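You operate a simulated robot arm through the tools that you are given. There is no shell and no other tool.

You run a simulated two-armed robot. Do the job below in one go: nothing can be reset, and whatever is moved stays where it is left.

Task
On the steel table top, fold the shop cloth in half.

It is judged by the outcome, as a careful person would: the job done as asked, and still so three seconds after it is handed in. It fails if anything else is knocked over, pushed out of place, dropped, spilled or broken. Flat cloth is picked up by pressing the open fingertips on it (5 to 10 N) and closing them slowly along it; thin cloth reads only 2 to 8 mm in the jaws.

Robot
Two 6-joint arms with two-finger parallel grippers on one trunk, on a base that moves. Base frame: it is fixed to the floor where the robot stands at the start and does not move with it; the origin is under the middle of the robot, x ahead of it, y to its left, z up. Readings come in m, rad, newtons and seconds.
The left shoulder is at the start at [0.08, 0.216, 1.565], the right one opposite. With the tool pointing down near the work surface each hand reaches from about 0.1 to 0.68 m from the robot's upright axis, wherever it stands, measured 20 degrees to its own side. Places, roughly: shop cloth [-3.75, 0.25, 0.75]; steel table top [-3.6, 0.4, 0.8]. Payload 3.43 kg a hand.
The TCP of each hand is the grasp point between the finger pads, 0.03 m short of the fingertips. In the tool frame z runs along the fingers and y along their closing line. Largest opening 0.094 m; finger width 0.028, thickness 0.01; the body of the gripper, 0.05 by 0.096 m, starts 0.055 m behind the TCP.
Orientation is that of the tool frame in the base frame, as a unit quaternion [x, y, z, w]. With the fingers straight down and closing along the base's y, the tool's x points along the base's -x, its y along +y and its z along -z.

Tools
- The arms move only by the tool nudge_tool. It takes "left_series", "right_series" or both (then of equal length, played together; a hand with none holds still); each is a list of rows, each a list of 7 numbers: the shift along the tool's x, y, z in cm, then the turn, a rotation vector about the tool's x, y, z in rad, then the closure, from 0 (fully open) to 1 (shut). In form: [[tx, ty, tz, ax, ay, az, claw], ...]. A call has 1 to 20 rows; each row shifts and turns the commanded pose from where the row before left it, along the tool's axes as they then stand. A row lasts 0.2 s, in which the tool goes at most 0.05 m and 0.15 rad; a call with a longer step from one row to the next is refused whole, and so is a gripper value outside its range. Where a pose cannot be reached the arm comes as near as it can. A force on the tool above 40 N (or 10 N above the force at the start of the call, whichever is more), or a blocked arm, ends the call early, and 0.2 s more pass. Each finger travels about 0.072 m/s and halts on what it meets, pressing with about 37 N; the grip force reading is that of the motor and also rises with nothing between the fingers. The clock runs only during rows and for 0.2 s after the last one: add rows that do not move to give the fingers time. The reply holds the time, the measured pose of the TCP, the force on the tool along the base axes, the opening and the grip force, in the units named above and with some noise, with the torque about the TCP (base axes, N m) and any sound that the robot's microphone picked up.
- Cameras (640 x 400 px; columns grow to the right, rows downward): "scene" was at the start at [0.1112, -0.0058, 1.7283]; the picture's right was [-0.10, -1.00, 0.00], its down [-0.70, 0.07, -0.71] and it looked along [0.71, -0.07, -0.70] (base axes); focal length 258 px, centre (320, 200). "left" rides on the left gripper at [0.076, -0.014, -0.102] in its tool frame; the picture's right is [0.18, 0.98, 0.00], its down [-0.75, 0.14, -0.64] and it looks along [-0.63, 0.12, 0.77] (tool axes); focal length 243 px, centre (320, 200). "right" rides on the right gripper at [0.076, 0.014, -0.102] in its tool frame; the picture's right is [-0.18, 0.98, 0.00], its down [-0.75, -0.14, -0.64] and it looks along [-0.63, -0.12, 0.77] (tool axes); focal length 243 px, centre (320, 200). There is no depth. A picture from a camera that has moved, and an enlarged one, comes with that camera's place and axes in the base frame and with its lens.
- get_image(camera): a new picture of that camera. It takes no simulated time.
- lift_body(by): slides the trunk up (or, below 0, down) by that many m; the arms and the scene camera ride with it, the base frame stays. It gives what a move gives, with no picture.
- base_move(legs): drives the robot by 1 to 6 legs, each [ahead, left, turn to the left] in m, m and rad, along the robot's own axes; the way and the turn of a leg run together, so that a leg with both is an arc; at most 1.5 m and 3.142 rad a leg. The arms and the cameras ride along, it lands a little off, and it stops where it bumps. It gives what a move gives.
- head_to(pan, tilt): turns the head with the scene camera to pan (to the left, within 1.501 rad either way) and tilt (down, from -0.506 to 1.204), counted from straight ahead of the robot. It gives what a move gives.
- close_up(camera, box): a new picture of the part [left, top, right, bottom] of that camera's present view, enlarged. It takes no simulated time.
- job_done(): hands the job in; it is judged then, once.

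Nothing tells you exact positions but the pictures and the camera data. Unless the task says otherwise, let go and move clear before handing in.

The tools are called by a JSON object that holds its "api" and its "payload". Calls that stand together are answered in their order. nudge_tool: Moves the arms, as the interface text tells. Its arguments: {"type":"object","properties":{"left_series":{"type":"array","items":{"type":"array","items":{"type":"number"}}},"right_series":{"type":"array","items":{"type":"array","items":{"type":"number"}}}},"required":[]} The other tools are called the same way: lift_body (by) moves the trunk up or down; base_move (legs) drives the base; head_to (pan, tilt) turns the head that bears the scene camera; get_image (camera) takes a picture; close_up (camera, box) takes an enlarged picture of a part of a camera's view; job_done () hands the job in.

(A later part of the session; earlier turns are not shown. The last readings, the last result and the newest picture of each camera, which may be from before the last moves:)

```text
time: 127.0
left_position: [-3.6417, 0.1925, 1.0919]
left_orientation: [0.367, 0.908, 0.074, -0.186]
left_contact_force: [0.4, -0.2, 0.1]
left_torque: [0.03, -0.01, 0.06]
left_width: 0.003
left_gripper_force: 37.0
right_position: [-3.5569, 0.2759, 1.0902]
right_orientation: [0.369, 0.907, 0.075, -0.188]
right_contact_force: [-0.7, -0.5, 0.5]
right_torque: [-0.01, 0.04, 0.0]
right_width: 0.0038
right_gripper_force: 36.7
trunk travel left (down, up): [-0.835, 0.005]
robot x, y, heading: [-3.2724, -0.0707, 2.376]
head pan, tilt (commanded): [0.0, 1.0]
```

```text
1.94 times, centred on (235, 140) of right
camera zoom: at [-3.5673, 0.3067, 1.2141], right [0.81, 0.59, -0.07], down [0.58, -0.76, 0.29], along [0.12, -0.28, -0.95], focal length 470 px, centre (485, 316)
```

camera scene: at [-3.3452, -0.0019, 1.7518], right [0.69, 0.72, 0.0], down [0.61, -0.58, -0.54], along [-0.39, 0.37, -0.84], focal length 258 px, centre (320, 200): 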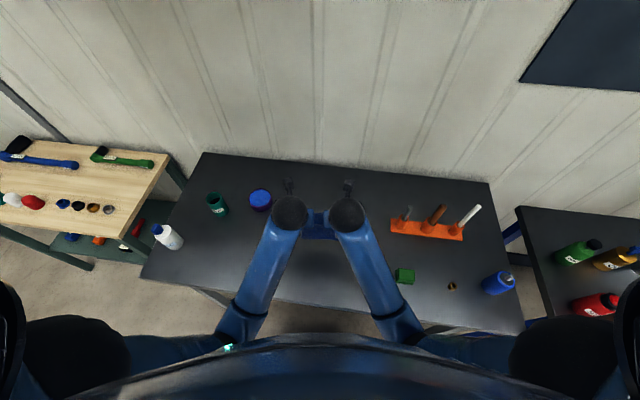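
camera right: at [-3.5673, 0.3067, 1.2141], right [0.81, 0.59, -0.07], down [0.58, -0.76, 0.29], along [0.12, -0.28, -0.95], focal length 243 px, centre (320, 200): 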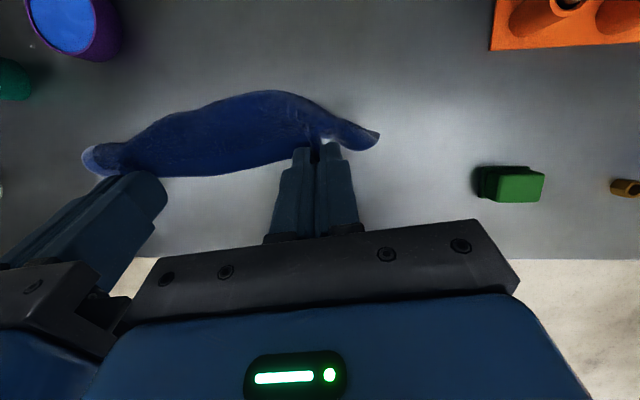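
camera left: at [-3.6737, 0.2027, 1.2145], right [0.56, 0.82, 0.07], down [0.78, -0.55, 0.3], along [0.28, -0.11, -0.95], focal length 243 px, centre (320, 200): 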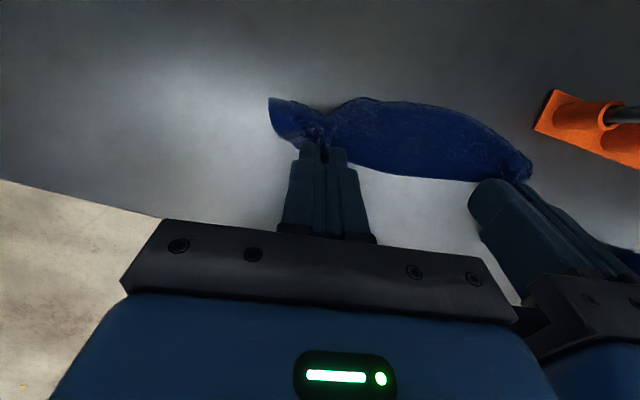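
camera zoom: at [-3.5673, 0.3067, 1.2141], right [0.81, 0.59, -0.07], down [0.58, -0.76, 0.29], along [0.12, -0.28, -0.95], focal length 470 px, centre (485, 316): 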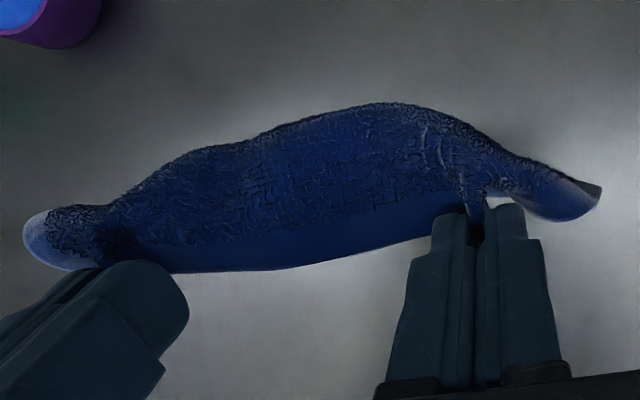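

The cloth hangs fully unrolled, its lower edge straight and just above the table. I will bring it nearer to me and lower it until that lower edge touches the table.

{"api": "nudge_tool", "payload": {"left_series": [[-1.207, 0, 0.336, 0, -0.058, 0, 1.0], [-1.185, 0, 0.406, 0, -0.058, 0, 1.0], [-1.16, 0, 0.474, 0, -0.058, 0, 1.0], [-1.13, 0, 0.54, 0, -0.058, 0, 1.0], [-1.096, 0, 0.605, 0, -0.058, 0, 1.0], [-1.06, 0, 0.667, 0, -0.058, 0, 1.0], [0, 0, 0, 0, 0, 0, 1.0], [0, 0, 0, 0, 0, 0, 1.0]], "right_series": [[-1.207, 0, 0.336, 0, -0.058, 0, 1.0], [-1.185, 0, 0.406, 0, -0.058, 0, 1.0], [-1.16, 0, 0.474, 0, -0.058, 0, 1.0], [-1.13, 0, 0.54, 0, -0.058, 0, 1.0], [-1.096, 0, 0.605, 0, -0.058, 0, 1.0], [-1.06, 0, 0.667, 0, -0.058, 0, 1.0], [0, 0, 0, 0, 0, 0, 1.0], [0, 0, 0, 0, 0, 0, 1.0]]}}

{"api": "get_image", "payload": {"camera": "left"}}

{"api": "get_image", "payload": {"camera": "right"}}

{"api": "close_up", "payload": {"camera": "scene", "box": [270, 200, 370, 270]}}

```text
time: 128.8
left_position: [-3.5989, 0.1504, 1.0437]
left_orientation: [0.375, 0.927, 0.01, -0.025]
left_contact_force: [0.2, 0.5, 0.4]
left_torque: [0.0, 0.0, 0.0]
left_width: 0.0031
left_gripper_force: 37.4
right_position: [-3.5144, 0.2366, 1.044]
right_orientation: [0.376, 0.926, 0.01, -0.027]
right_contact_force: [-0.3, 0.6, -0.2]
right_torque: [-0.02, 0.01, -0.01]
right_width: 0.0037
right_gripper_force: 37.3
trunk travel left (down, up): [-0.835, 0.005]
robot x, y, heading: [-3.276, -0.0738, 2.374]
head pan, tilt (commanded): [0.0, 1.0]
```

```text
taken
camera left: at [-3.6599, 0.1897, 1.1495], right [0.55, 0.83, 0.01], down [0.66, -0.44, 0.6], along [0.51, -0.32, -0.8], focal length 243 px, centre (320, 200)
```

left: 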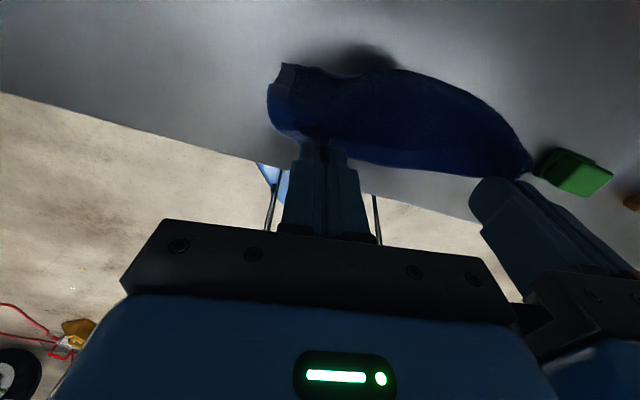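

```text
taken
camera right: at [-3.5544, 0.2946, 1.1498], right [0.82, 0.58, -0.01], down [0.47, -0.65, 0.6], along [0.34, -0.49, -0.8], focal length 243 px, centre (320, 200)
```

right: 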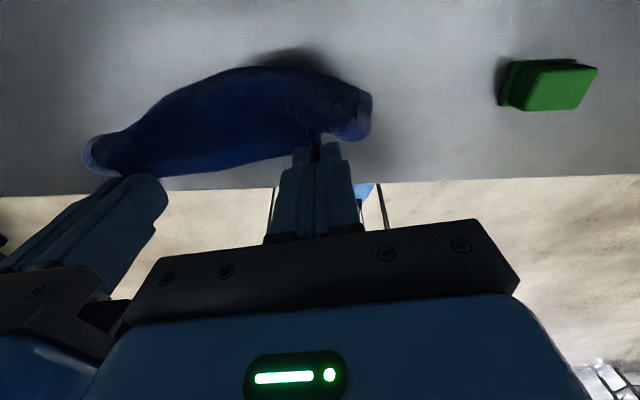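

```text
5.71 times, centred on (320, 235) of scene
camera zoom: at [-3.3452, -0.0018, 1.7518], right [0.69, 0.72, 0.0], down [0.61, -0.58, -0.54], along [-0.39, 0.37, -0.84], focal length 1474 px, centre (320, 0)
```

zoom: 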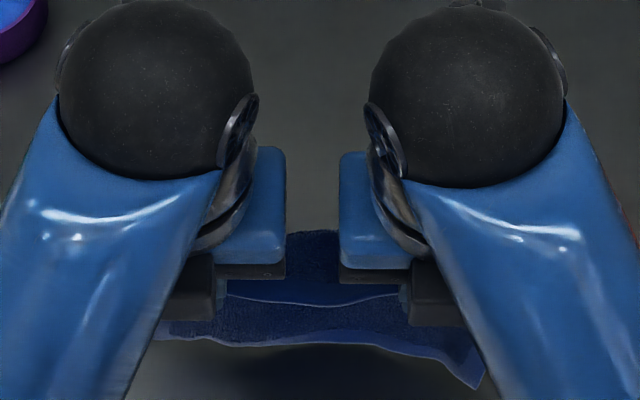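

The cloth's lower edge hangs close to the table at about 0.42 m ahead of me. I will now move the hands away from me while lowering, so the lower half lays itself down with its edge toward me.

{"api": "nudge_tool", "payload": {"left_series": [[1.285, 0, 0.365, 0, -0.052, 0, 1.0], [1.3, 0, 0.3, 0, 0, 0, 1.0], [1.25, 0, 0.4, 0, 0, 0, 1.0], [1.25, 0, 0.4, 0, 0, 0, 1.0], [1.25, 0, 0.6, 0, 0, 0, 1.0], [1.25, 0, 0.6, 0, 0, 0, 1.0], [0, 0, 0, 0, 0, 0, 1.0]], "right_series": [[1.285, 0, 0.365, 0, -0.052, 0, 1.0], [1.3, 0, 0.3, 0, 0, 0, 1.0], [1.25, 0, 0.4, 0, 0, 0, 1.0], [1.25, 0, 0.4, 0, 0, 0, 1.0], [1.25, 0, 0.6, 0, 0, 0, 1.0], [1.25, 0, 0.6, 0, 0, 0, 1.0], [0, 0, 0, 0, 0, 0, 1.0]]}}

{"api": "close_up", "payload": {"camera": "scene", "box": [260, 190, 380, 270]}}

{"api": "get_image", "payload": {"camera": "left"}}

{"api": "get_image", "payload": {"camera": "right"}}

```text
time: 130.4
left_position: [-3.6551, 0.2035, 1.0182]
left_orientation: [0.375, 0.927, 0.001, -0.002]
left_contact_force: [-0.3, -0.6, 0.1]
left_torque: [0.02, -0.02, 0.01]
left_width: 0.003
left_gripper_force: 36.6
right_position: [-3.5686, 0.2907, 1.019]
right_orientation: [0.376, 0.927, 0.001, -0.004]
right_contact_force: [-0.2, 0.0, -0.4]
right_torque: [-0.02, 0.03, 0.02]
right_width: 0.0036
right_gripper_force: 36.7
trunk travel left (down, up): [-0.835, 0.005]
robot x, y, heading: [-3.2766, -0.0699, 2.373]
head pan, tilt (commanded): [0.0, 1.0]
```

```text
5.00 times, centred on (320, 230) of scene
camera zoom: at [-3.3449, -0.0022, 1.7518], right [0.69, 0.72, 0.0], down [0.61, -0.58, -0.54], along [-0.39, 0.37, -0.84], focal length 1290 px, centre (320, 50)
```

zoom: 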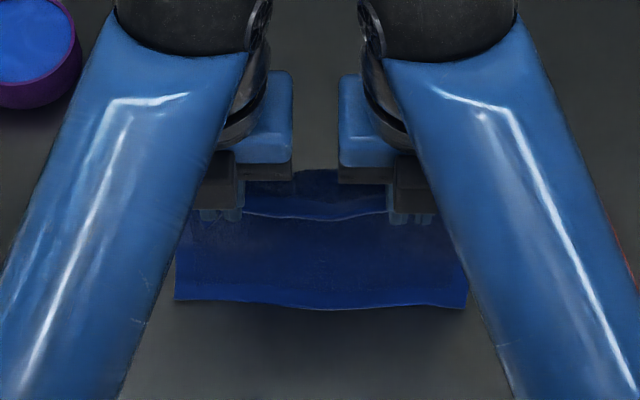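

```text
taken
camera left: at [-3.7199, 0.2471, 1.1199], right [0.55, 0.83, 0.0], down [0.64, -0.42, 0.64], along [0.53, -0.35, -0.77], focal length 243 px, centre (320, 200)
```

left: 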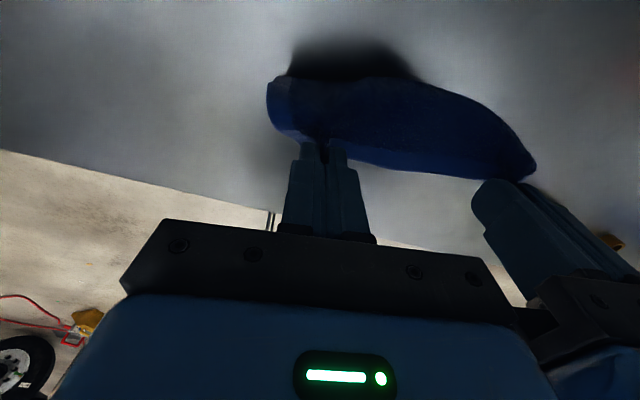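

```text
taken
camera right: at [-3.6128, 0.3527, 1.1217], right [0.82, 0.58, 0.0], down [0.45, -0.63, 0.64], along [0.37, -0.52, -0.77], focal length 243 px, centre (320, 200)
```

right: 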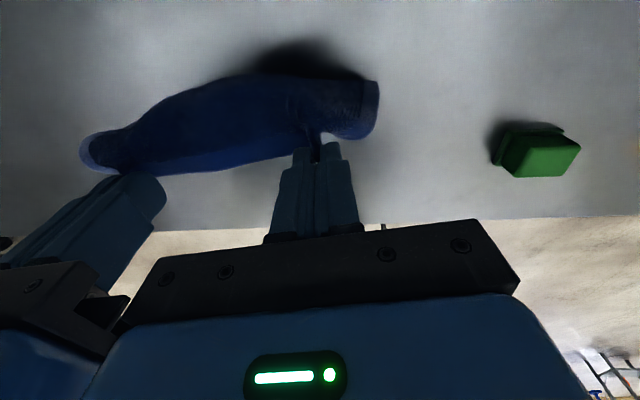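

The lower edge now stands on the table right below the hands and the cloth bulges away from me. Lowering straight down will fold it in half by itself. I lower in steps and watch.

{"api": "nudge_tool", "payload": {"left_series": [[0, 0, 0.8, 0, 0, 0, 1.0], [0, 0, 0.8, 0, 0, 0, 1.0], [0, 0, 0.8, 0, 0, 0, 1.0], [0, 0, 0.8, 0, 0, 0, 1.0], [0, 0, 0.8, 0, 0, 0, 1.0], [0, 0, 0, 0, 0, 0, 1.0]], "right_series": [[0, 0, 0.8, 0, 0, 0, 1.0], [0, 0, 0.8, 0, 0, 0, 1.0], [0, 0, 0.8, 0, 0, 0, 1.0], [0, 0, 0.8, 0, 0, 0, 1.0], [0, 0, 0.8, 0, 0, 0, 1.0], [0, 0, 0, 0, 0, 0, 1.0]]}}

{"api": "close_up", "payload": {"camera": "scene", "box": [260, 190, 380, 270]}}

{"api": "get_image", "payload": {"camera": "left"}}

{"api": "get_image", "payload": {"camera": "right"}}

```text
time: 131.8
left_position: [-3.6551, 0.2055, 0.978]
left_orientation: [0.375, 0.927, 0.0, -0.001]
left_contact_force: [0.3, 0.7, 0.0]
left_torque: [0.02, 0.0, 0.02]
left_width: 0.0032
left_gripper_force: 36.8
right_position: [-3.5687, 0.289, 0.9791]
right_orientation: [0.376, 0.927, 0.001, -0.003]
right_contact_force: [0.0, 0.6, -1.3]
right_torque: [-0.02, 0.02, 0.02]
right_width: 0.0036
right_gripper_force: 36.6
trunk travel left (down, up): [-0.835, 0.005]
robot x, y, heading: [-3.2739, -0.0738, 2.38]
head pan, tilt (commanded): [0.0, 1.0]
```

```text
5.00 times, centred on (320, 230) of scene
camera zoom: at [-3.3451, -0.0019, 1.7518], right [0.69, 0.72, 0.0], down [0.61, -0.58, -0.54], along [-0.39, 0.37, -0.84], focal length 1290 px, centre (320, 50)
```

zoom: 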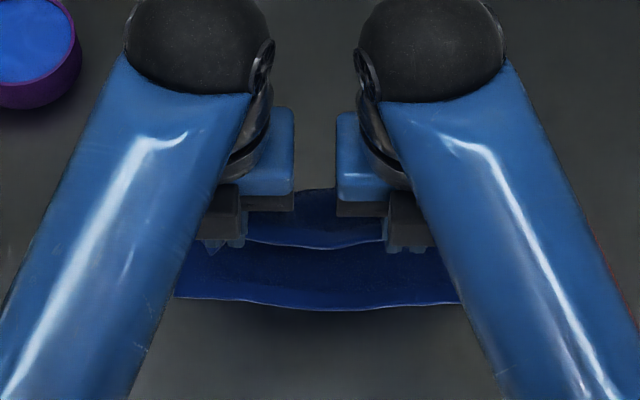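

```text
taken
camera left: at [-3.7197, 0.247, 1.0791], right [0.55, 0.83, 0.0], down [0.64, -0.42, 0.64], along [0.53, -0.35, -0.77], focal length 243 px, centre (320, 200)
```

left: 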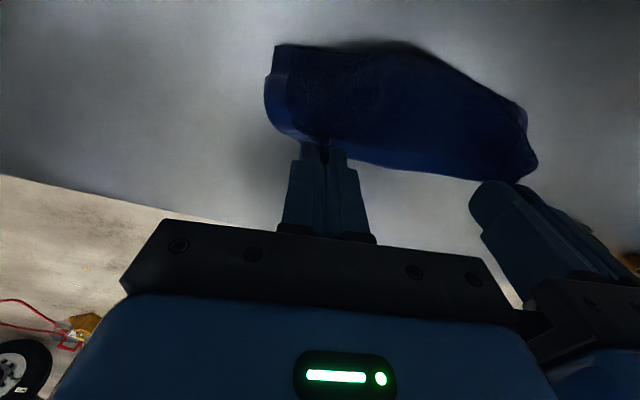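

```text
taken
camera right: at [-3.6122, 0.3509, 1.081], right [0.82, 0.58, 0.0], down [0.45, -0.63, 0.64], along [0.37, -0.52, -0.77], focal length 243 px, centre (320, 200)
```

right: 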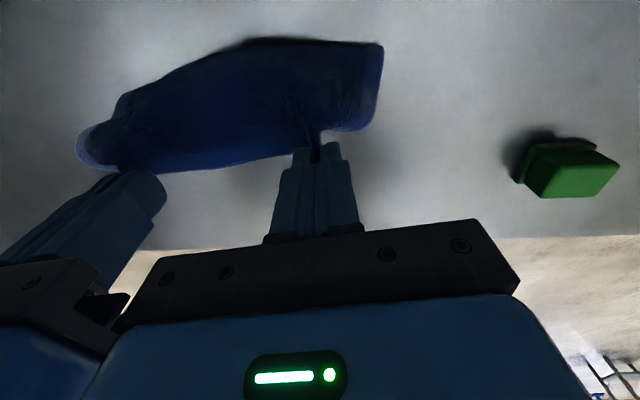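

The lower edge stays where it is and the bulge rolls away from me, as hoped. I keep lowering.

{"api": "nudge_tool", "payload": {"left_series": [[0, 0, 0.8, 0, 0, 0, 1.0], [0, 0, 0.8, 0, 0, 0, 1.0], [0, 0, 0.8, 0, 0, 0, 1.0], [0, 0, 0.8, 0, 0, 0, 1.0], [0, 0, 0.8, 0, 0, 0, 1.0], [0, 0, 0, 0, 0, 0, 1.0]], "right_series": [[0, 0, 0.8, 0, 0, 0, 1.0], [0, 0, 0.8, 0, 0, 0, 1.0], [0, 0, 0.8, 0, 0, 0, 1.0], [0, 0, 0.8, 0, 0, 0, 1.0], [0, 0, 0.8, 0, 0, 0, 1.0], [0, 0, 0, 0, 0, 0, 1.0]]}}

{"api": "close_up", "payload": {"camera": "scene", "box": [260, 190, 380, 270]}}

{"api": "get_image", "payload": {"camera": "left"}}

{"api": "get_image", "payload": {"camera": "right"}}

```text
time: 133.2
left_position: [-3.6562, 0.2053, 0.9377]
left_orientation: [0.374, 0.927, 0.0, -0.001]
left_contact_force: [0.5, -0.4, -0.3]
left_torque: [0.01, 0.03, 0.01]
left_width: 0.0033
left_gripper_force: 37.1
right_position: [-3.5686, 0.2896, 0.9376]
right_orientation: [0.377, 0.926, 0.002, -0.003]
right_contact_force: [0.0, 0.2, 0.2]
right_torque: [-0.01, 0.04, 0.02]
right_width: 0.0038
right_gripper_force: 36.7
trunk travel left (down, up): [-0.835, 0.005]
robot x, y, heading: [-3.2725, -0.0722, 2.378]
head pan, tilt (commanded): [0.0, 1.0]
```

```text
5.00 times, centred on (320, 230) of scene
camera zoom: at [-3.3451, -0.0019, 1.7518], right [0.69, 0.72, 0.0], down [0.61, -0.58, -0.54], along [-0.39, 0.37, -0.84], focal length 1290 px, centre (320, 50)
```

zoom: 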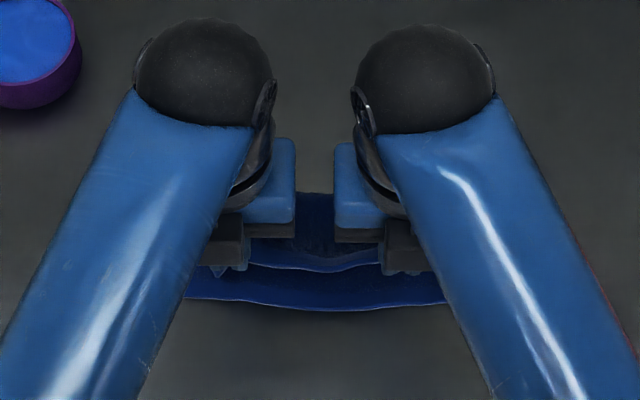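

```text
taken
camera left: at [-3.72, 0.2474, 1.0394], right [0.55, 0.83, 0.0], down [0.64, -0.42, 0.64], along [0.53, -0.35, -0.77], focal length 243 px, centre (320, 200)
```

left: 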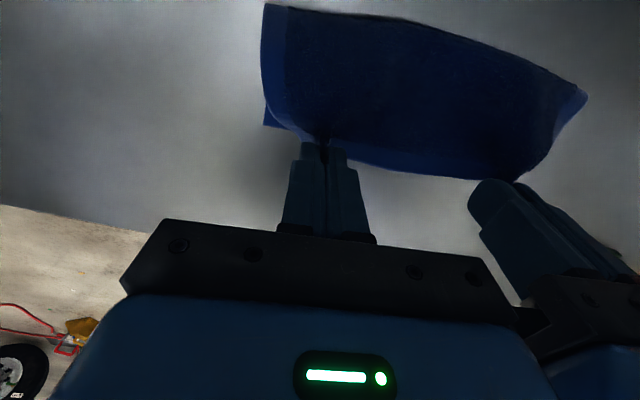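

```text
taken
camera right: at [-3.6136, 0.3511, 1.0407], right [0.82, 0.58, 0.0], down [0.45, -0.63, 0.64], along [0.37, -0.52, -0.77], focal length 243 px, centre (320, 200)
```

right: 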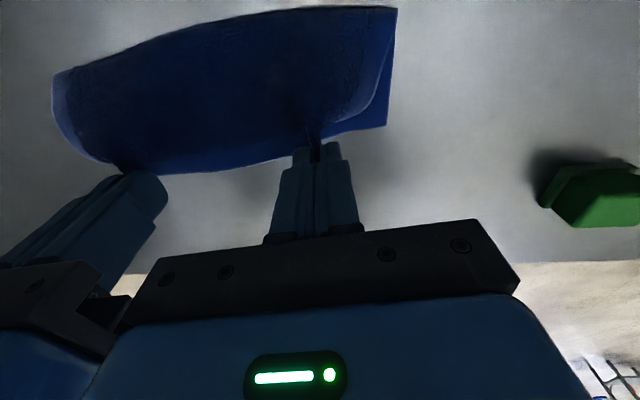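

The fold forms neatly: the crest is straight and both edges are within about 5 mm. I lower further with a 5 mm shift toward me to line up the edges.

{"api": "nudge_tool", "payload": {"left_series": [[-0.1, 0, 0.7, 0, 0, 0, 1.0], [-0.1, 0, 0.7, 0, 0, 0, 1.0], [-0.1, 0, 0.7, 0, 0, 0, 1.0], [-0.1, 0, 0.7, 0, 0, 0, 1.0], [0, 0, 0, 0, 0, 0, 1.0]], "right_series": [[-0.1, 0, 0.7, 0, 0, 0, 1.0], [-0.1, 0, 0.7, 0, 0, 0, 1.0], [-0.1, 0, 0.7, 0, 0, 0, 1.0], [-0.1, 0, 0.7, 0, 0, 0, 1.0], [0, 0, 0, 0, 0, 0, 1.0]]}}

{"api": "close_up", "payload": {"camera": "scene", "box": [260, 190, 380, 270]}}

{"api": "get_image", "payload": {"camera": "left"}}

{"api": "get_image", "payload": {"camera": "right"}}

```text
time: 134.4
left_position: [-3.6532, 0.2014, 0.9109]
left_orientation: [0.374, 0.927, -0.001, -0.001]
left_contact_force: [-0.3, -0.2, 0.0]
left_torque: [0.05, 0.04, -0.02]
left_width: 0.003
left_gripper_force: 37.1
right_position: [-3.5662, 0.2867, 0.9118]
right_orientation: [0.376, 0.927, 0.001, -0.003]
right_contact_force: [0.0, -0.2, -0.8]
right_torque: [-0.01, -0.03, -0.03]
right_width: 0.0036
right_gripper_force: 36.7
trunk travel left (down, up): [-0.835, 0.005]
robot x, y, heading: [-3.2702, -0.0712, 2.383]
head pan, tilt (commanded): [0.0, 1.0]
```

```text
5.00 times, centred on (320, 230) of scene
camera zoom: at [-3.3452, -0.0018, 1.7518], right [0.69, 0.72, 0.0], down [0.61, -0.58, -0.54], along [-0.39, 0.37, -0.84], focal length 1290 px, centre (320, 50)
```

zoom: 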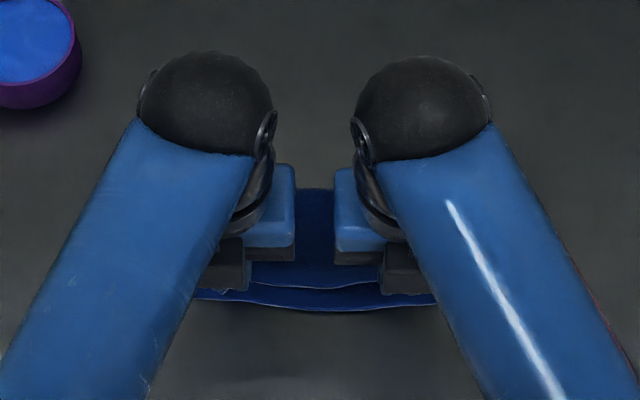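

```text
taken
camera left: at [-3.7174, 0.2441, 1.0127], right [0.55, 0.83, 0.0], down [0.64, -0.42, 0.64], along [0.53, -0.35, -0.77], focal length 243 px, centre (320, 200)
```

left: 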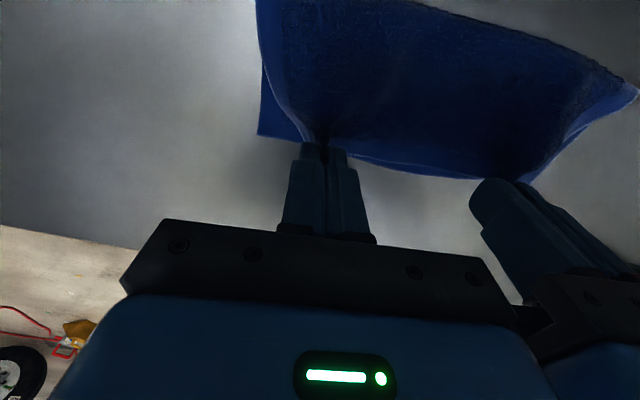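

```text
taken
camera right: at [-3.6107, 0.3488, 1.0135], right [0.82, 0.58, 0.0], down [0.45, -0.63, 0.64], along [0.37, -0.52, -0.77], focal length 243 px, centre (320, 200)
```

right: 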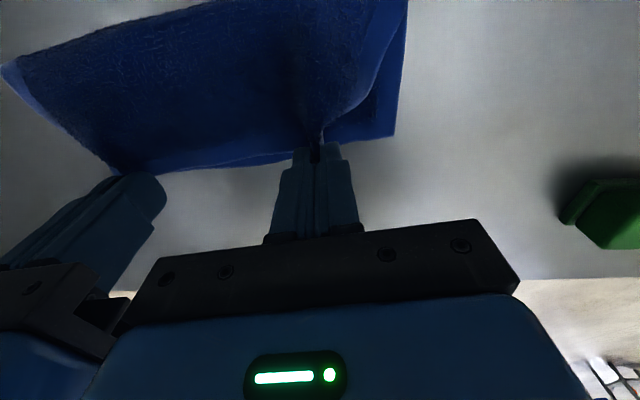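

The two layers line up to within about 5 mm. I lower the last 2 cm while shifting both hands 5 mm to the right, and the right hand 4 mm toward me.

{"api": "nudge_tool", "payload": {"left_series": [[0, 0.12, 0.55, 0, 0, 0, 1.0], [0, 0.13, 0.55, 0, 0, 0, 1.0], [0, 0.13, 0.55, 0, 0, 0, 1.0], [0, 0.12, 0.4, 0, 0, 0, 1.0], [0, 0, 0, 0, 0, 0, 1.0]], "right_series": [[-0.11, 0.12, 0.55, 0, 0, 0, 1.0], [-0.11, 0.13, 0.55, 0, 0, 0, 1.0], [-0.11, 0.13, 0.55, 0, 0, 0, 1.0], [-0.11, 0.12, 0.45, 0, 0, 0, 1.0], [0, 0, 0, 0, 0, 0, 1.0]]}}

{"api": "close_up", "payload": {"camera": "scene", "box": [260, 190, 380, 270]}}

{"api": "get_image", "payload": {"camera": "left"}}

{"api": "get_image", "payload": {"camera": "right"}}

```text
time: 135.6
left_position: [-3.648, 0.2063, 0.8915]
left_orientation: [0.375, 0.927, 0.0, 0.0]
left_contact_force: [0.3, -0.2, 1.4]
left_torque: [-0.01, -0.02, -0.02]
left_width: 0.0034
left_gripper_force: 37.1
right_position: [-3.5592, 0.2882, 0.8894]
right_orientation: [0.376, 0.927, 0.002, -0.003]
right_contact_force: [0.2, -0.4, 2.1]
right_torque: [-0.01, 0.03, -0.01]
right_width: 0.0039
right_gripper_force: 36.3
trunk travel left (down, up): [-0.835, 0.005]
robot x, y, heading: [-3.2732, -0.0747, 2.373]
head pan, tilt (commanded): [0.0, 1.0]
```

```text
5.00 times, centred on (320, 230) of scene
camera zoom: at [-3.345, -0.0023, 1.7519], right [0.69, 0.72, 0.0], down [0.61, -0.58, -0.54], along [-0.39, 0.37, -0.84], focal length 1290 px, centre (320, 50)
```

zoom: 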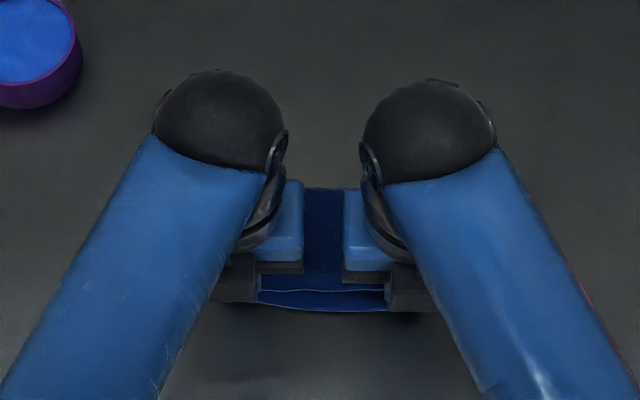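

```text
taken
camera left: at [-3.7129, 0.2476, 0.9918], right [0.55, 0.83, 0.0], down [0.64, -0.42, 0.64], along [0.53, -0.35, -0.77], focal length 243 px, centre (320, 200)
```

left: 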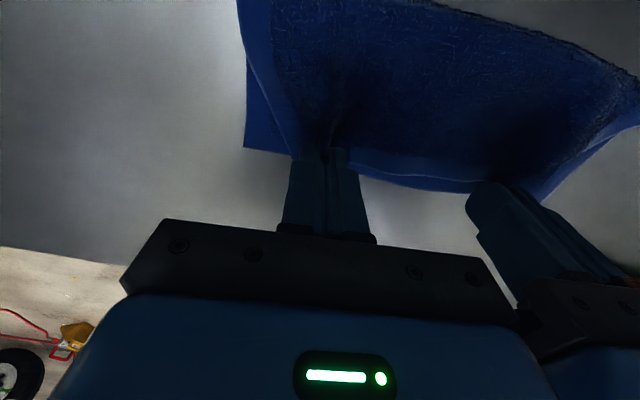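

```text
taken
camera right: at [-3.604, 0.3496, 0.9923], right [0.82, 0.58, 0.0], down [0.45, -0.63, 0.64], along [0.37, -0.52, -0.77], focal length 243 px, centre (320, 200)
```

right: 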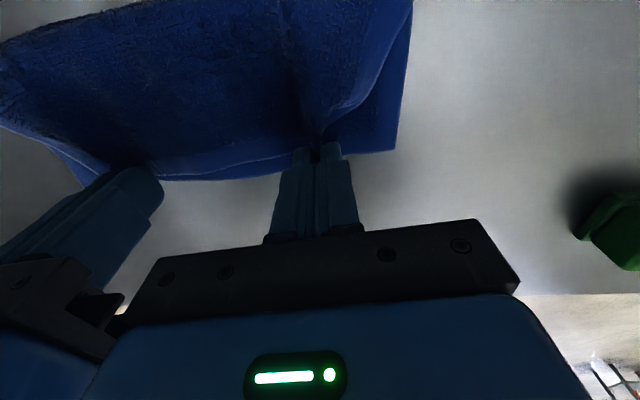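

Light contact on both sides and the widths match. The right side of the upper edge is still about 6 mm short, so I correct that slightly before letting go.

{"api": "nudge_tool", "payload": {"left_series": [[0, 0, -0.3, 0, 0, 0, 1.0], [-0.2, 0, 0, 0, 0, 0, 1.0], [0, 0, 0.3, 0, 0, 0, 1.0], [0, 0, 0.1, 0, 0, 0, 1.0], [0, 0, 0, 0, 0, 0, 1.0]], "right_series": [[0, 0, -0.3, 0, 0, 0, 1.0], [-0.6, 0, 0, 0, 0, 0, 1.0], [0, 0, 0.3, 0, 0, 0, 1.0], [0, 0, 0.0, 0, 0, 0, 1.0], [0, 0, 0, 0, 0, 0, 1.0]]}}

{"api": "get_image", "payload": {"camera": "left"}}

{"api": "get_image", "payload": {"camera": "right"}}

{"api": "close_up", "payload": {"camera": "scene", "box": [280, 215, 360, 265]}}

```text
time: 136.8
left_position: [-3.646, 0.2039, 0.8894]
left_orientation: [0.375, 0.927, 0.0, -0.002]
left_contact_force: [-0.4, 0.6, 1.7]
left_torque: [0.01, 0.02, 0.02]
left_width: 0.0031
left_gripper_force: 36.9
right_position: [-3.5558, 0.2829, 0.8897]
right_orientation: [0.376, 0.927, 0.002, -0.003]
right_contact_force: [0.0, 0.0, 1.2]
right_torque: [-0.05, 0.03, -0.02]
right_width: 0.0039
right_gripper_force: 37.4
trunk travel left (down, up): [-0.835, 0.005]
robot x, y, heading: [-3.275, -0.0704, 2.376]
head pan, tilt (commanded): [0.0, 1.0]
```

```text
taken
camera left: at [-3.7113, 0.2466, 0.9905], right [0.55, 0.83, 0.0], down [0.64, -0.42, 0.64], along [0.53, -0.35, -0.77], focal length 243 px, centre (320, 200)
```

left: 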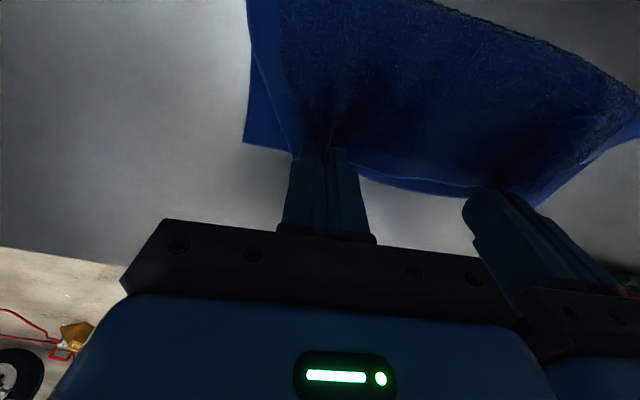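

```text
taken
camera right: at [-3.5995, 0.3453, 0.9921], right [0.82, 0.58, 0.0], down [0.45, -0.63, 0.64], along [0.37, -0.52, -0.77], focal length 243 px, centre (320, 200)
```

right: 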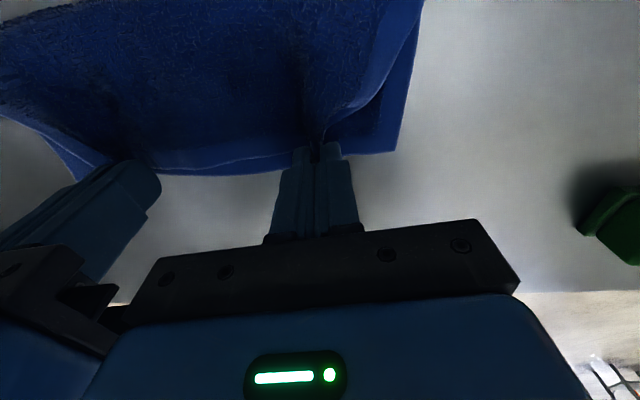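

```text
8.00 times, centred on (320, 240) of scene
camera zoom: at [-3.3446, -0.0023, 1.7519], right [0.69, 0.72, 0.0], down [0.61, -0.58, -0.54], along [-0.39, 0.37, -0.84], focal length 2064 px, centre (320, -120)
```

zoom: 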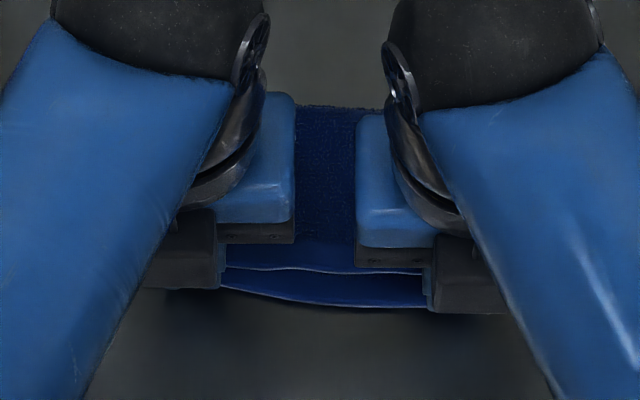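

The lower layer was dragged along with the correction, and in the middle the upper edge is still about 1 cm short. I will lift the held edge clear by 1.2 cm, shift it toward me and set it down again.

{"api": "nudge_tool", "payload": {"left_series": [[0, 0, -0.6, 0, 0, 0, 1.0], [0, 0, -0.8, 0, 0, 0, 1.0], [-0.3, 0, 0, 0, 0, 0, 1.0], [-0.3, 0, 0, 0, 0, 0, 1.0], [0, 0, 0.7, 0, 0, 0, 1.0], [0, 0, 0.6, 0, 0, 0, 1.0], [0, 0, 0, 0, 0, 0, 1.0]], "right_series": [[0, 0, -0.6, 0, 0, 0, 1.0], [0, 0, -0.8, 0, 0, 0, 1.0], [-0.4, 0, 0, 0, 0, 0, 1.0], [-0.4, 0, 0, 0, 0, 0, 1.0], [0, 0, 0.7, 0, 0, 0, 1.0], [0, 0, 0.6, 0, 0, 0, 1.0], [0, 0, 0, 0, 0, 0, 1.0]]}}

{"api": "get_image", "payload": {"camera": "left"}}

{"api": "get_image", "payload": {"camera": "right"}}

{"api": "close_up", "payload": {"camera": "scene", "box": [280, 215, 360, 265]}}

```text
time: 138.4
left_position: [-3.6409, 0.1996, 0.8909]
left_orientation: [0.375, 0.927, 0.0, -0.003]
left_contact_force: [-0.4, 0.1, 0.3]
left_torque: [0.04, 0.01, 0.0]
left_width: 0.0033
left_gripper_force: 37.2
right_position: [-3.5496, 0.2768, 0.8908]
right_orientation: [0.376, 0.926, 0.001, -0.004]
right_contact_force: [-0.3, -1.0, 1.0]
right_torque: [0.03, 0.04, 0.01]
right_width: 0.0039
right_gripper_force: 37.3
trunk travel left (down, up): [-0.835, 0.005]
robot x, y, heading: [-3.2721, -0.0739, 2.377]
head pan, tilt (commanded): [0.0, 1.0]
```

```text
taken
camera left: at [-3.7068, 0.2427, 0.9919], right [0.55, 0.83, 0.0], down [0.64, -0.42, 0.64], along [0.53, -0.35, -0.77], focal length 243 px, centre (320, 200)
```

left: 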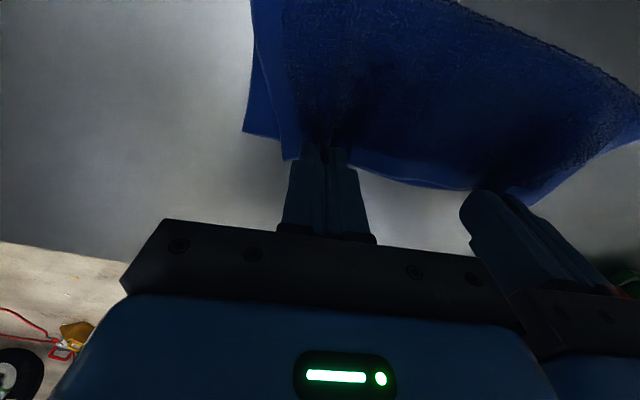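

```text
taken
camera right: at [-3.5938, 0.3396, 0.9924], right [0.82, 0.58, 0.0], down [0.45, -0.63, 0.64], along [0.37, -0.52, -0.77], focal length 243 px, centre (320, 200)
```

right: 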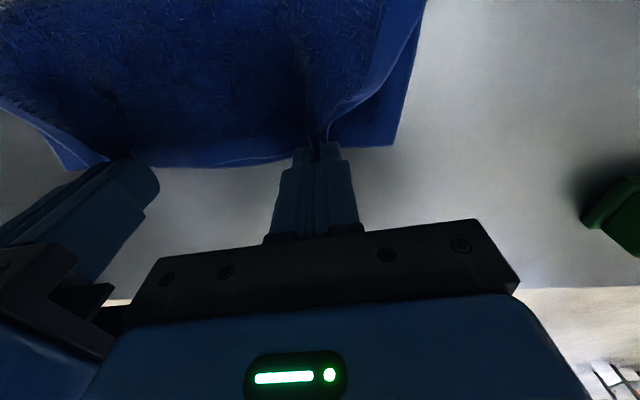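

```text
8.00 times, centred on (320, 240) of scene
camera zoom: at [-3.3447, -0.0024, 1.7519], right [0.69, 0.72, 0.0], down [0.61, -0.58, -0.54], along [-0.39, 0.37, -0.84], focal length 2064 px, centre (320, -120)
```

zoom: 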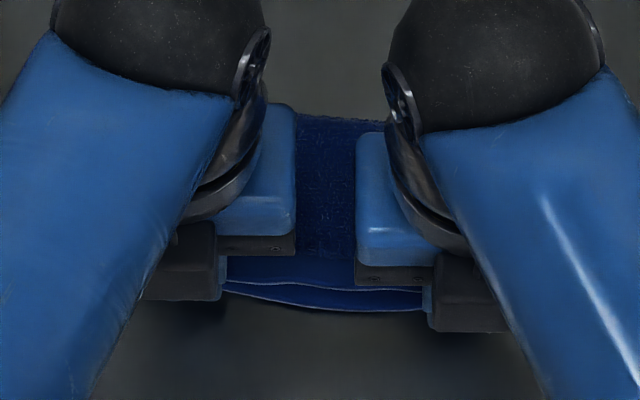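

The edges now agree to within about 6 mm along their length. I set the held edge down lightly and open the fingers slowly, moving each hand outward so the gathered cloth spreads flat again.

{"api": "nudge_tool", "payload": {"left_series": [[0, 0, 0.2, 0, 0, 0, 1.0], [0, 0, 0.1, 0, 0, 0, 1.0], [0, -0.05, 0, 0, 0, 0, 0.97], [0, -0.11, 0, 0, 0, 0, 0.945], [0, -0.11, 0, 0, 0, 0, 0.92], [0, -0.11, 0, 0, 0, 0, 0.895], [0, -0.11, 0, 0, 0, 0, 0.87], [0, -0.11, 0, 0, 0, 0, 0.845], [0, -0.11, 0, 0, 0, 0, 0.82], [0, -0.11, 0, 0, 0, 0, 0.795], [0, -0.11, 0, 0, 0, 0, 0.77], [0, -0.11, 0, 0, 0, 0, 0.745], [0, -0.11, 0, 0, 0, 0, 0.72], [0, -0.11, 0, 0, 0, 0, 0.69], [0, -0.05, 0, 0, 0, 0, 0.66], [0, 0, 0, 0, 0, 0, 0.6], [0, 0, 0, 0, 0, 0, 0.6]], "right_series": [[0, 0, 0.2, 0, 0, 0, 1.0], [0, 0, 0.1, 0, 0, 0, 1.0], [0, 0.05, 0, 0, 0, 0, 0.97], [0, 0.11, 0, 0, 0, 0, 0.945], [0, 0.11, 0, 0, 0, 0, 0.92], [0, 0.11, 0, 0, 0, 0, 0.895], [0, 0.11, 0, 0, 0, 0, 0.87], [0, 0.11, 0, 0, 0, 0, 0.845], [0, 0.11, 0, 0, 0, 0, 0.82], [0, 0.11, 0, 0, 0, 0, 0.795], [0, 0.11, 0, 0, 0, 0, 0.77], [0, 0.11, 0, 0, 0, 0, 0.745], [0, 0.11, 0, 0, 0, 0, 0.72], [0, 0.11, 0, 0, 0, 0, 0.69], [0, 0.05, 0, 0, 0, 0, 0.66], [0, 0, 0, 0, 0, 0, 0.6], [0, 0, 0, 0, 0, 0, 0.6]]}}

{"api": "get_image", "payload": {"camera": "left"}}

{"api": "get_image", "payload": {"camera": "right"}}

{"api": "close_up", "payload": {"camera": "scene", "box": [270, 205, 370, 265]}}

```text
time: 142.0
left_position: [-3.6526, 0.1895, 0.8866]
left_orientation: [0.375, 0.927, 0.0, -0.001]
left_contact_force: [0.2, -0.1, 4.4]
left_torque: [0.02, 0.04, 0.0]
left_width: 0.036
left_gripper_force: 0.1
right_position: [-3.5399, 0.2868, 0.8881]
right_orientation: [0.376, 0.927, 0.001, -0.003]
right_contact_force: [0.0, -0.3, 1.0]
right_torque: [0.0, -0.01, -0.03]
right_width: 0.0376
right_gripper_force: 0.1
trunk travel left (down, up): [-0.835, 0.005]
robot x, y, heading: [-3.2714, -0.0722, 2.383]
head pan, tilt (commanded): [0.0, 1.0]
```

```text
taken
camera left: at [-3.7162, 0.2324, 0.9881], right [0.55, 0.83, 0.0], down [0.64, -0.42, 0.64], along [0.53, -0.35, -0.77], focal length 243 px, centre (320, 200)
```

left: 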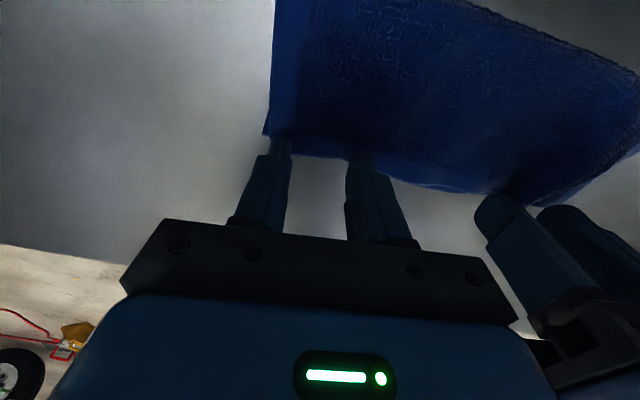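

```text
taken
camera right: at [-3.5842, 0.3491, 0.9907], right [0.82, 0.58, 0.0], down [0.45, -0.63, 0.64], along [0.37, -0.52, -0.77], focal length 243 px, centre (320, 200)
```

right: 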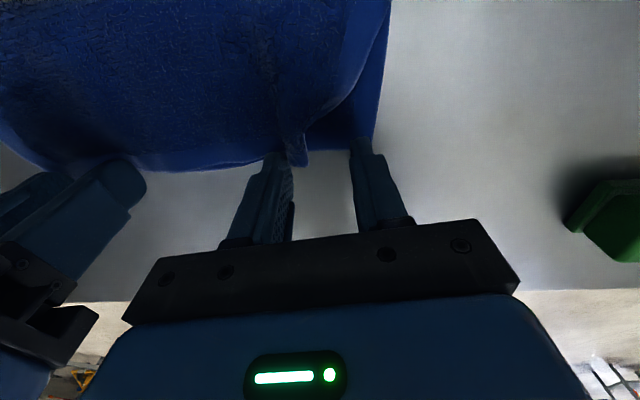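

```text
6.40 times, centred on (320, 235) of scene
camera zoom: at [-3.3448, -0.0023, 1.7518], right [0.69, 0.72, 0.0], down [0.61, -0.58, -0.54], along [-0.39, 0.37, -0.84], focal length 1651 px, centre (320, -24)
```

zoom: 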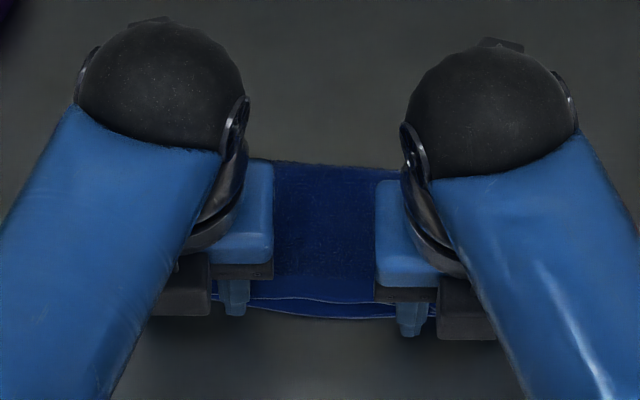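

The left side spread out well; the right corner is still gathered. I lift both hands straight up and look at how the cloth relaxes.

{"api": "nudge_tool", "payload": {"left_series": [[0, 0, -0.5, 0, 0, 0, 0.6], [0, 0, -1.0, 0, 0, 0, 0.6], [0, 0, -1.2, 0, 0, 0, 0.6], [0, 0, -1.2, 0, 0, 0, 0.6], [0.5, -1.5, -1.0, 0, 0, 0, 0.6], [0.5, -1.5, 0, 0, 0, 0, 0.6], [0.5, -1.5, 0, 0, 0, 0, 0.6], [0, -1.5, 0, 0, 0, 0, 0.6]], "right_series": [[0, 0, -0.5, 0, 0, 0, 0.6], [0, 0, -1.0, 0, 0, 0, 0.6], [0, 0, -1.2, 0, 0, 0, 0.6], [0, 0, -1.2, 0, 0, 0, 0.6], [0.5, 1.5, -1.0, 0, 0, 0, 0.6], [0.5, 1.5, 0, 0, 0, 0, 0.6], [0.5, 1.5, 0, 0, 0, 0, 0.6], [0, 1.5, 0, 0, 0, 0, 0.6]]}}

{"api": "get_image", "payload": {"camera": "scene"}}

{"api": "close_up", "payload": {"camera": "scene", "box": [270, 205, 370, 265]}}

{"api": "get_image", "payload": {"camera": "left"}}

{"api": "get_image", "payload": {"camera": "right"}}

```text
time: 143.8
left_position: [-3.704, 0.1563, 0.9356]
left_orientation: [0.375, 0.927, 0.0, -0.002]
left_contact_force: [0.0, -0.6, 0.7]
left_torque: [0.0, 0.0, -0.01]
left_width: 0.0378
left_gripper_force: 0.0
right_position: [-3.5098, 0.3395, 0.9383]
right_orientation: [0.376, 0.927, 0.001, -0.002]
right_contact_force: [-0.5, 0.3, -0.3]
right_torque: [0.03, -0.01, 0.02]
right_width: 0.0377
right_gripper_force: 0.0
trunk travel left (down, up): [-0.835, 0.005]
robot x, y, heading: [-3.2744, -0.0756, 2.375]
head pan, tilt (commanded): [0.0, 1.0]
```

```text
taken
camera scene: at [-3.345, -0.0021, 1.7518], right [0.69, 0.72, 0.0], down [0.61, -0.58, -0.54], along [-0.39, 0.37, -0.84], focal length 258 px, centre (320, 200)
```

scene: 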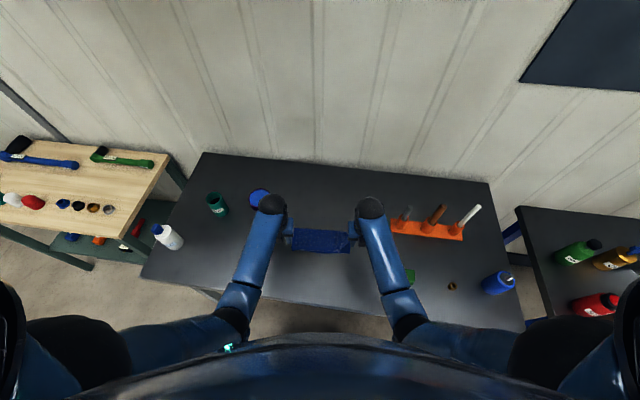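

```text
6.40 times, centred on (320, 235) of scene
camera zoom: at [-3.345, -0.0021, 1.7518], right [0.69, 0.72, 0.0], down [0.61, -0.58, -0.54], along [-0.39, 0.37, -0.84], focal length 1651 px, centre (320, -24)
```

zoom: 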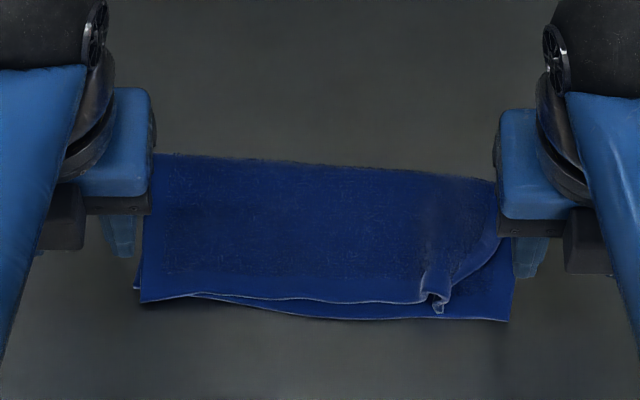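

```text
taken
camera left: at [-3.7685, 0.1992, 1.0368], right [0.55, 0.83, 0.0], down [0.64, -0.42, 0.64], along [0.53, -0.35, -0.77], focal length 243 px, centre (320, 200)
```

left: 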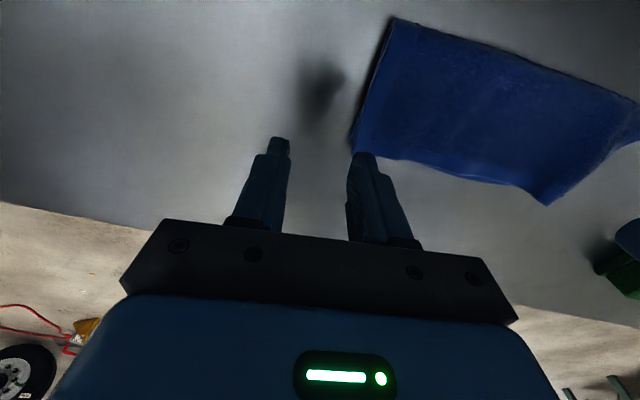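

```text
taken
camera right: at [-3.5536, 0.4027, 1.0397], right [0.82, 0.58, 0.0], down [0.45, -0.63, 0.64], along [0.37, -0.52, -0.77], focal length 243 px, centre (320, 200)
```

right: 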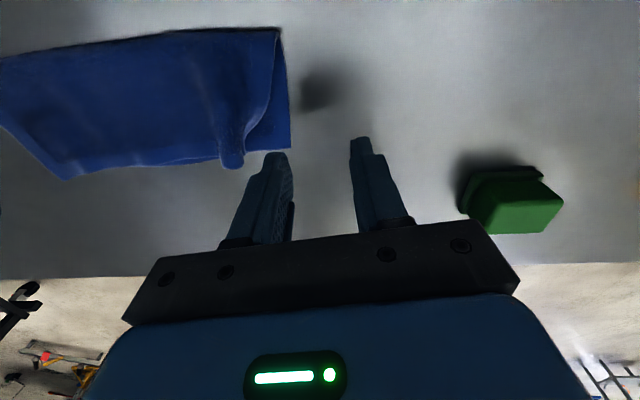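

This is nearly done: the cloth is folded in half with the left and near edges in line. Only the upper layer's right corner is still puckered. I will take a closer look at it.

{"api": "close_up", "payload": {"camera": "scene", "box": [285, 220, 355, 260]}}

{"api": "close_up", "payload": {"camera": "right", "box": [160, 20, 320, 190]}}

{"api": "close_up", "payload": {"camera": "left", "box": [330, 0, 640, 220]}}

```text
9.14 times, centred on (320, 240) of scene
camera zoom: at [-3.345, -0.0021, 1.7518], right [0.69, 0.72, 0.0], down [0.61, -0.58, -0.54], along [-0.39, 0.37, -0.84], focal length 2358 px, centre (320, -166)
```

zoom: 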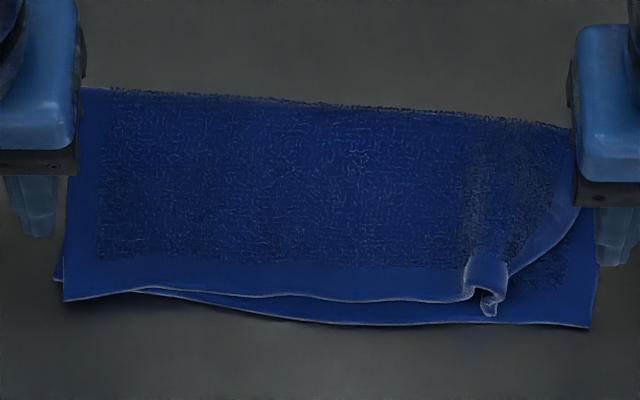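

```text
2.35 times, centred on (240, 105) of right
camera zoom: at [-3.5536, 0.4027, 1.0397], right [0.82, 0.58, 0.0], down [0.45, -0.63, 0.64], along [0.37, -0.52, -0.77], focal length 571 px, centre (508, 424)
```

zoom: 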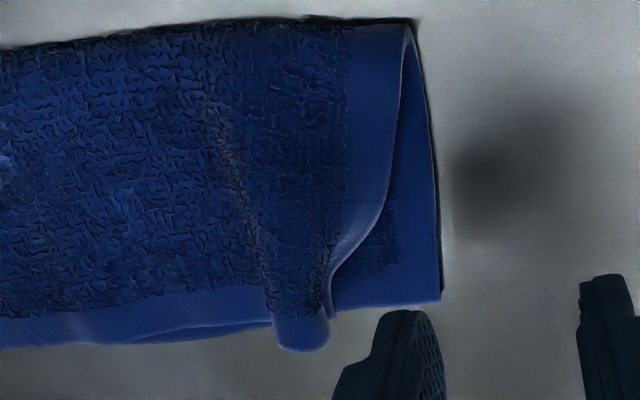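

```text
1.82 times, centred on (485, 110) of left
camera zoom: at [-3.7685, 0.1992, 1.0368], right [0.55, 0.83, 0.0], down [0.64, -0.42, 0.64], along [0.53, -0.35, -0.77], focal length 441 px, centre (20, 364)
```

zoom: 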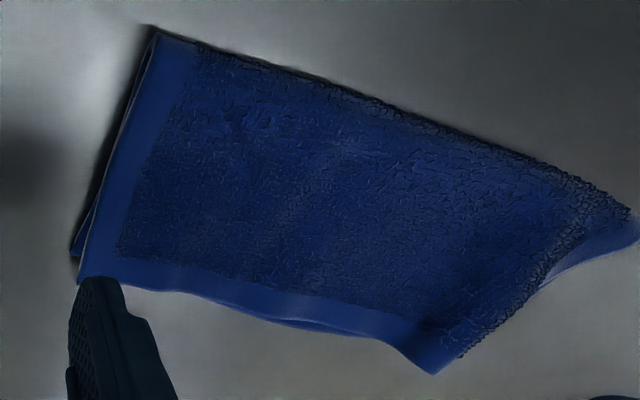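

The pucker sits about 5 cm in from the right edge. I will place the right hand's fingers on either side of it, press lightly and open them, so it spreads out to the right.

{"api": "nudge_tool", "payload": {"right_series": [[0, 0, 0, 0, 0, 0.097, 0.7], [0.225, -1.23, 0, 0, 0, 0, 0.745], [0.225, -1.23, 0, 0, 0, 0, 0.745], [0.225, -1.23, 0, 0, 0, 0, 0.745], [0.225, -1.23, 0, 0, 0, 0, 0.745], [0.225, -1.23, 0, 0, 0, 0, 0.745], [0.225, -1.23, 0, 0, 0, 0, 0.745], [0, 0, 0.8, 0, 0, 0, 0.745], [0, 0, 0.7, 0, 0, 0, 0.745], [0, 0, 0, 0, 0, 0, 0.745]]}}

{"api": "get_image", "payload": {"camera": "right"}}

{"api": "close_up", "payload": {"camera": "right", "box": [240, 90, 400, 240]}}

{"api": "close_up", "payload": {"camera": "scene", "box": [285, 220, 355, 260]}}

```text
time: 146.0
left_position: [-3.7038, 0.1573, 0.9358]
left_orientation: [0.374, 0.927, -0.001, 0.0]
left_contact_force: [0.2, -0.1, 0.2]
left_torque: [-0.03, 0.01, 0.01]
left_width: 0.0375
left_gripper_force: 0.0
right_position: [-3.5748, 0.3022, 0.922]
right_orientation: [0.42, 0.908, 0.001, -0.004]
right_contact_force: [0.0, -1.2, 0.1]
right_torque: [0.03, 0.0, 0.0]
right_width: 0.024
right_gripper_force: 0.1
trunk travel left (down, up): [-0.835, 0.005]
robot x, y, heading: [-3.2731, -0.0736, 2.376]
head pan, tilt (commanded): [0.0, 1.0]
```

```text
taken
camera right: at [-3.613, 0.3683, 1.0248], right [0.87, 0.49, 0.0], down [0.38, -0.67, 0.64], along [0.31, -0.55, -0.77], focal length 243 px, centre (320, 200)
```

right: 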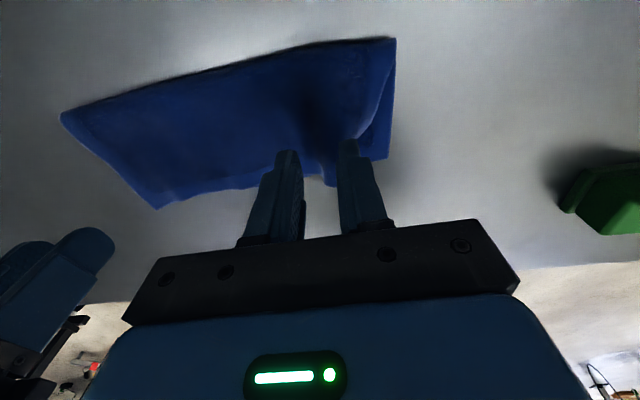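

```text
2.67 times, centred on (320, 165) of right
camera zoom: at [-3.613, 0.3683, 1.0248], right [0.87, 0.49, 0.0], down [0.38, -0.67, 0.64], along [0.31, -0.55, -0.77], focal length 647 px, centre (320, 293)
```

zoom: 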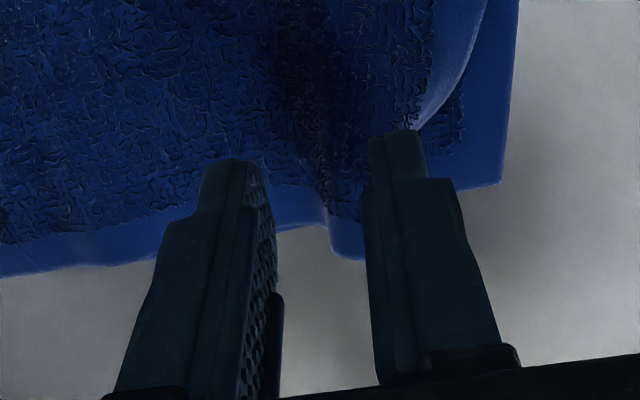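

```text
9.14 times, centred on (320, 240) of scene
camera zoom: at [-3.3454, -0.0019, 1.7518], right [0.69, 0.72, 0.0], down [0.61, -0.58, -0.54], along [-0.39, 0.37, -0.84], focal length 2358 px, centre (320, -166)
```

zoom: 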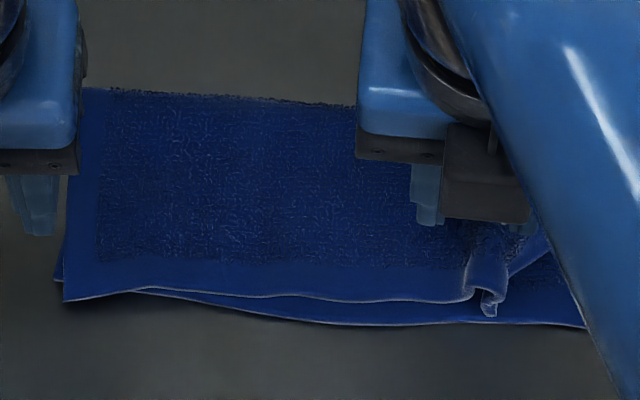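

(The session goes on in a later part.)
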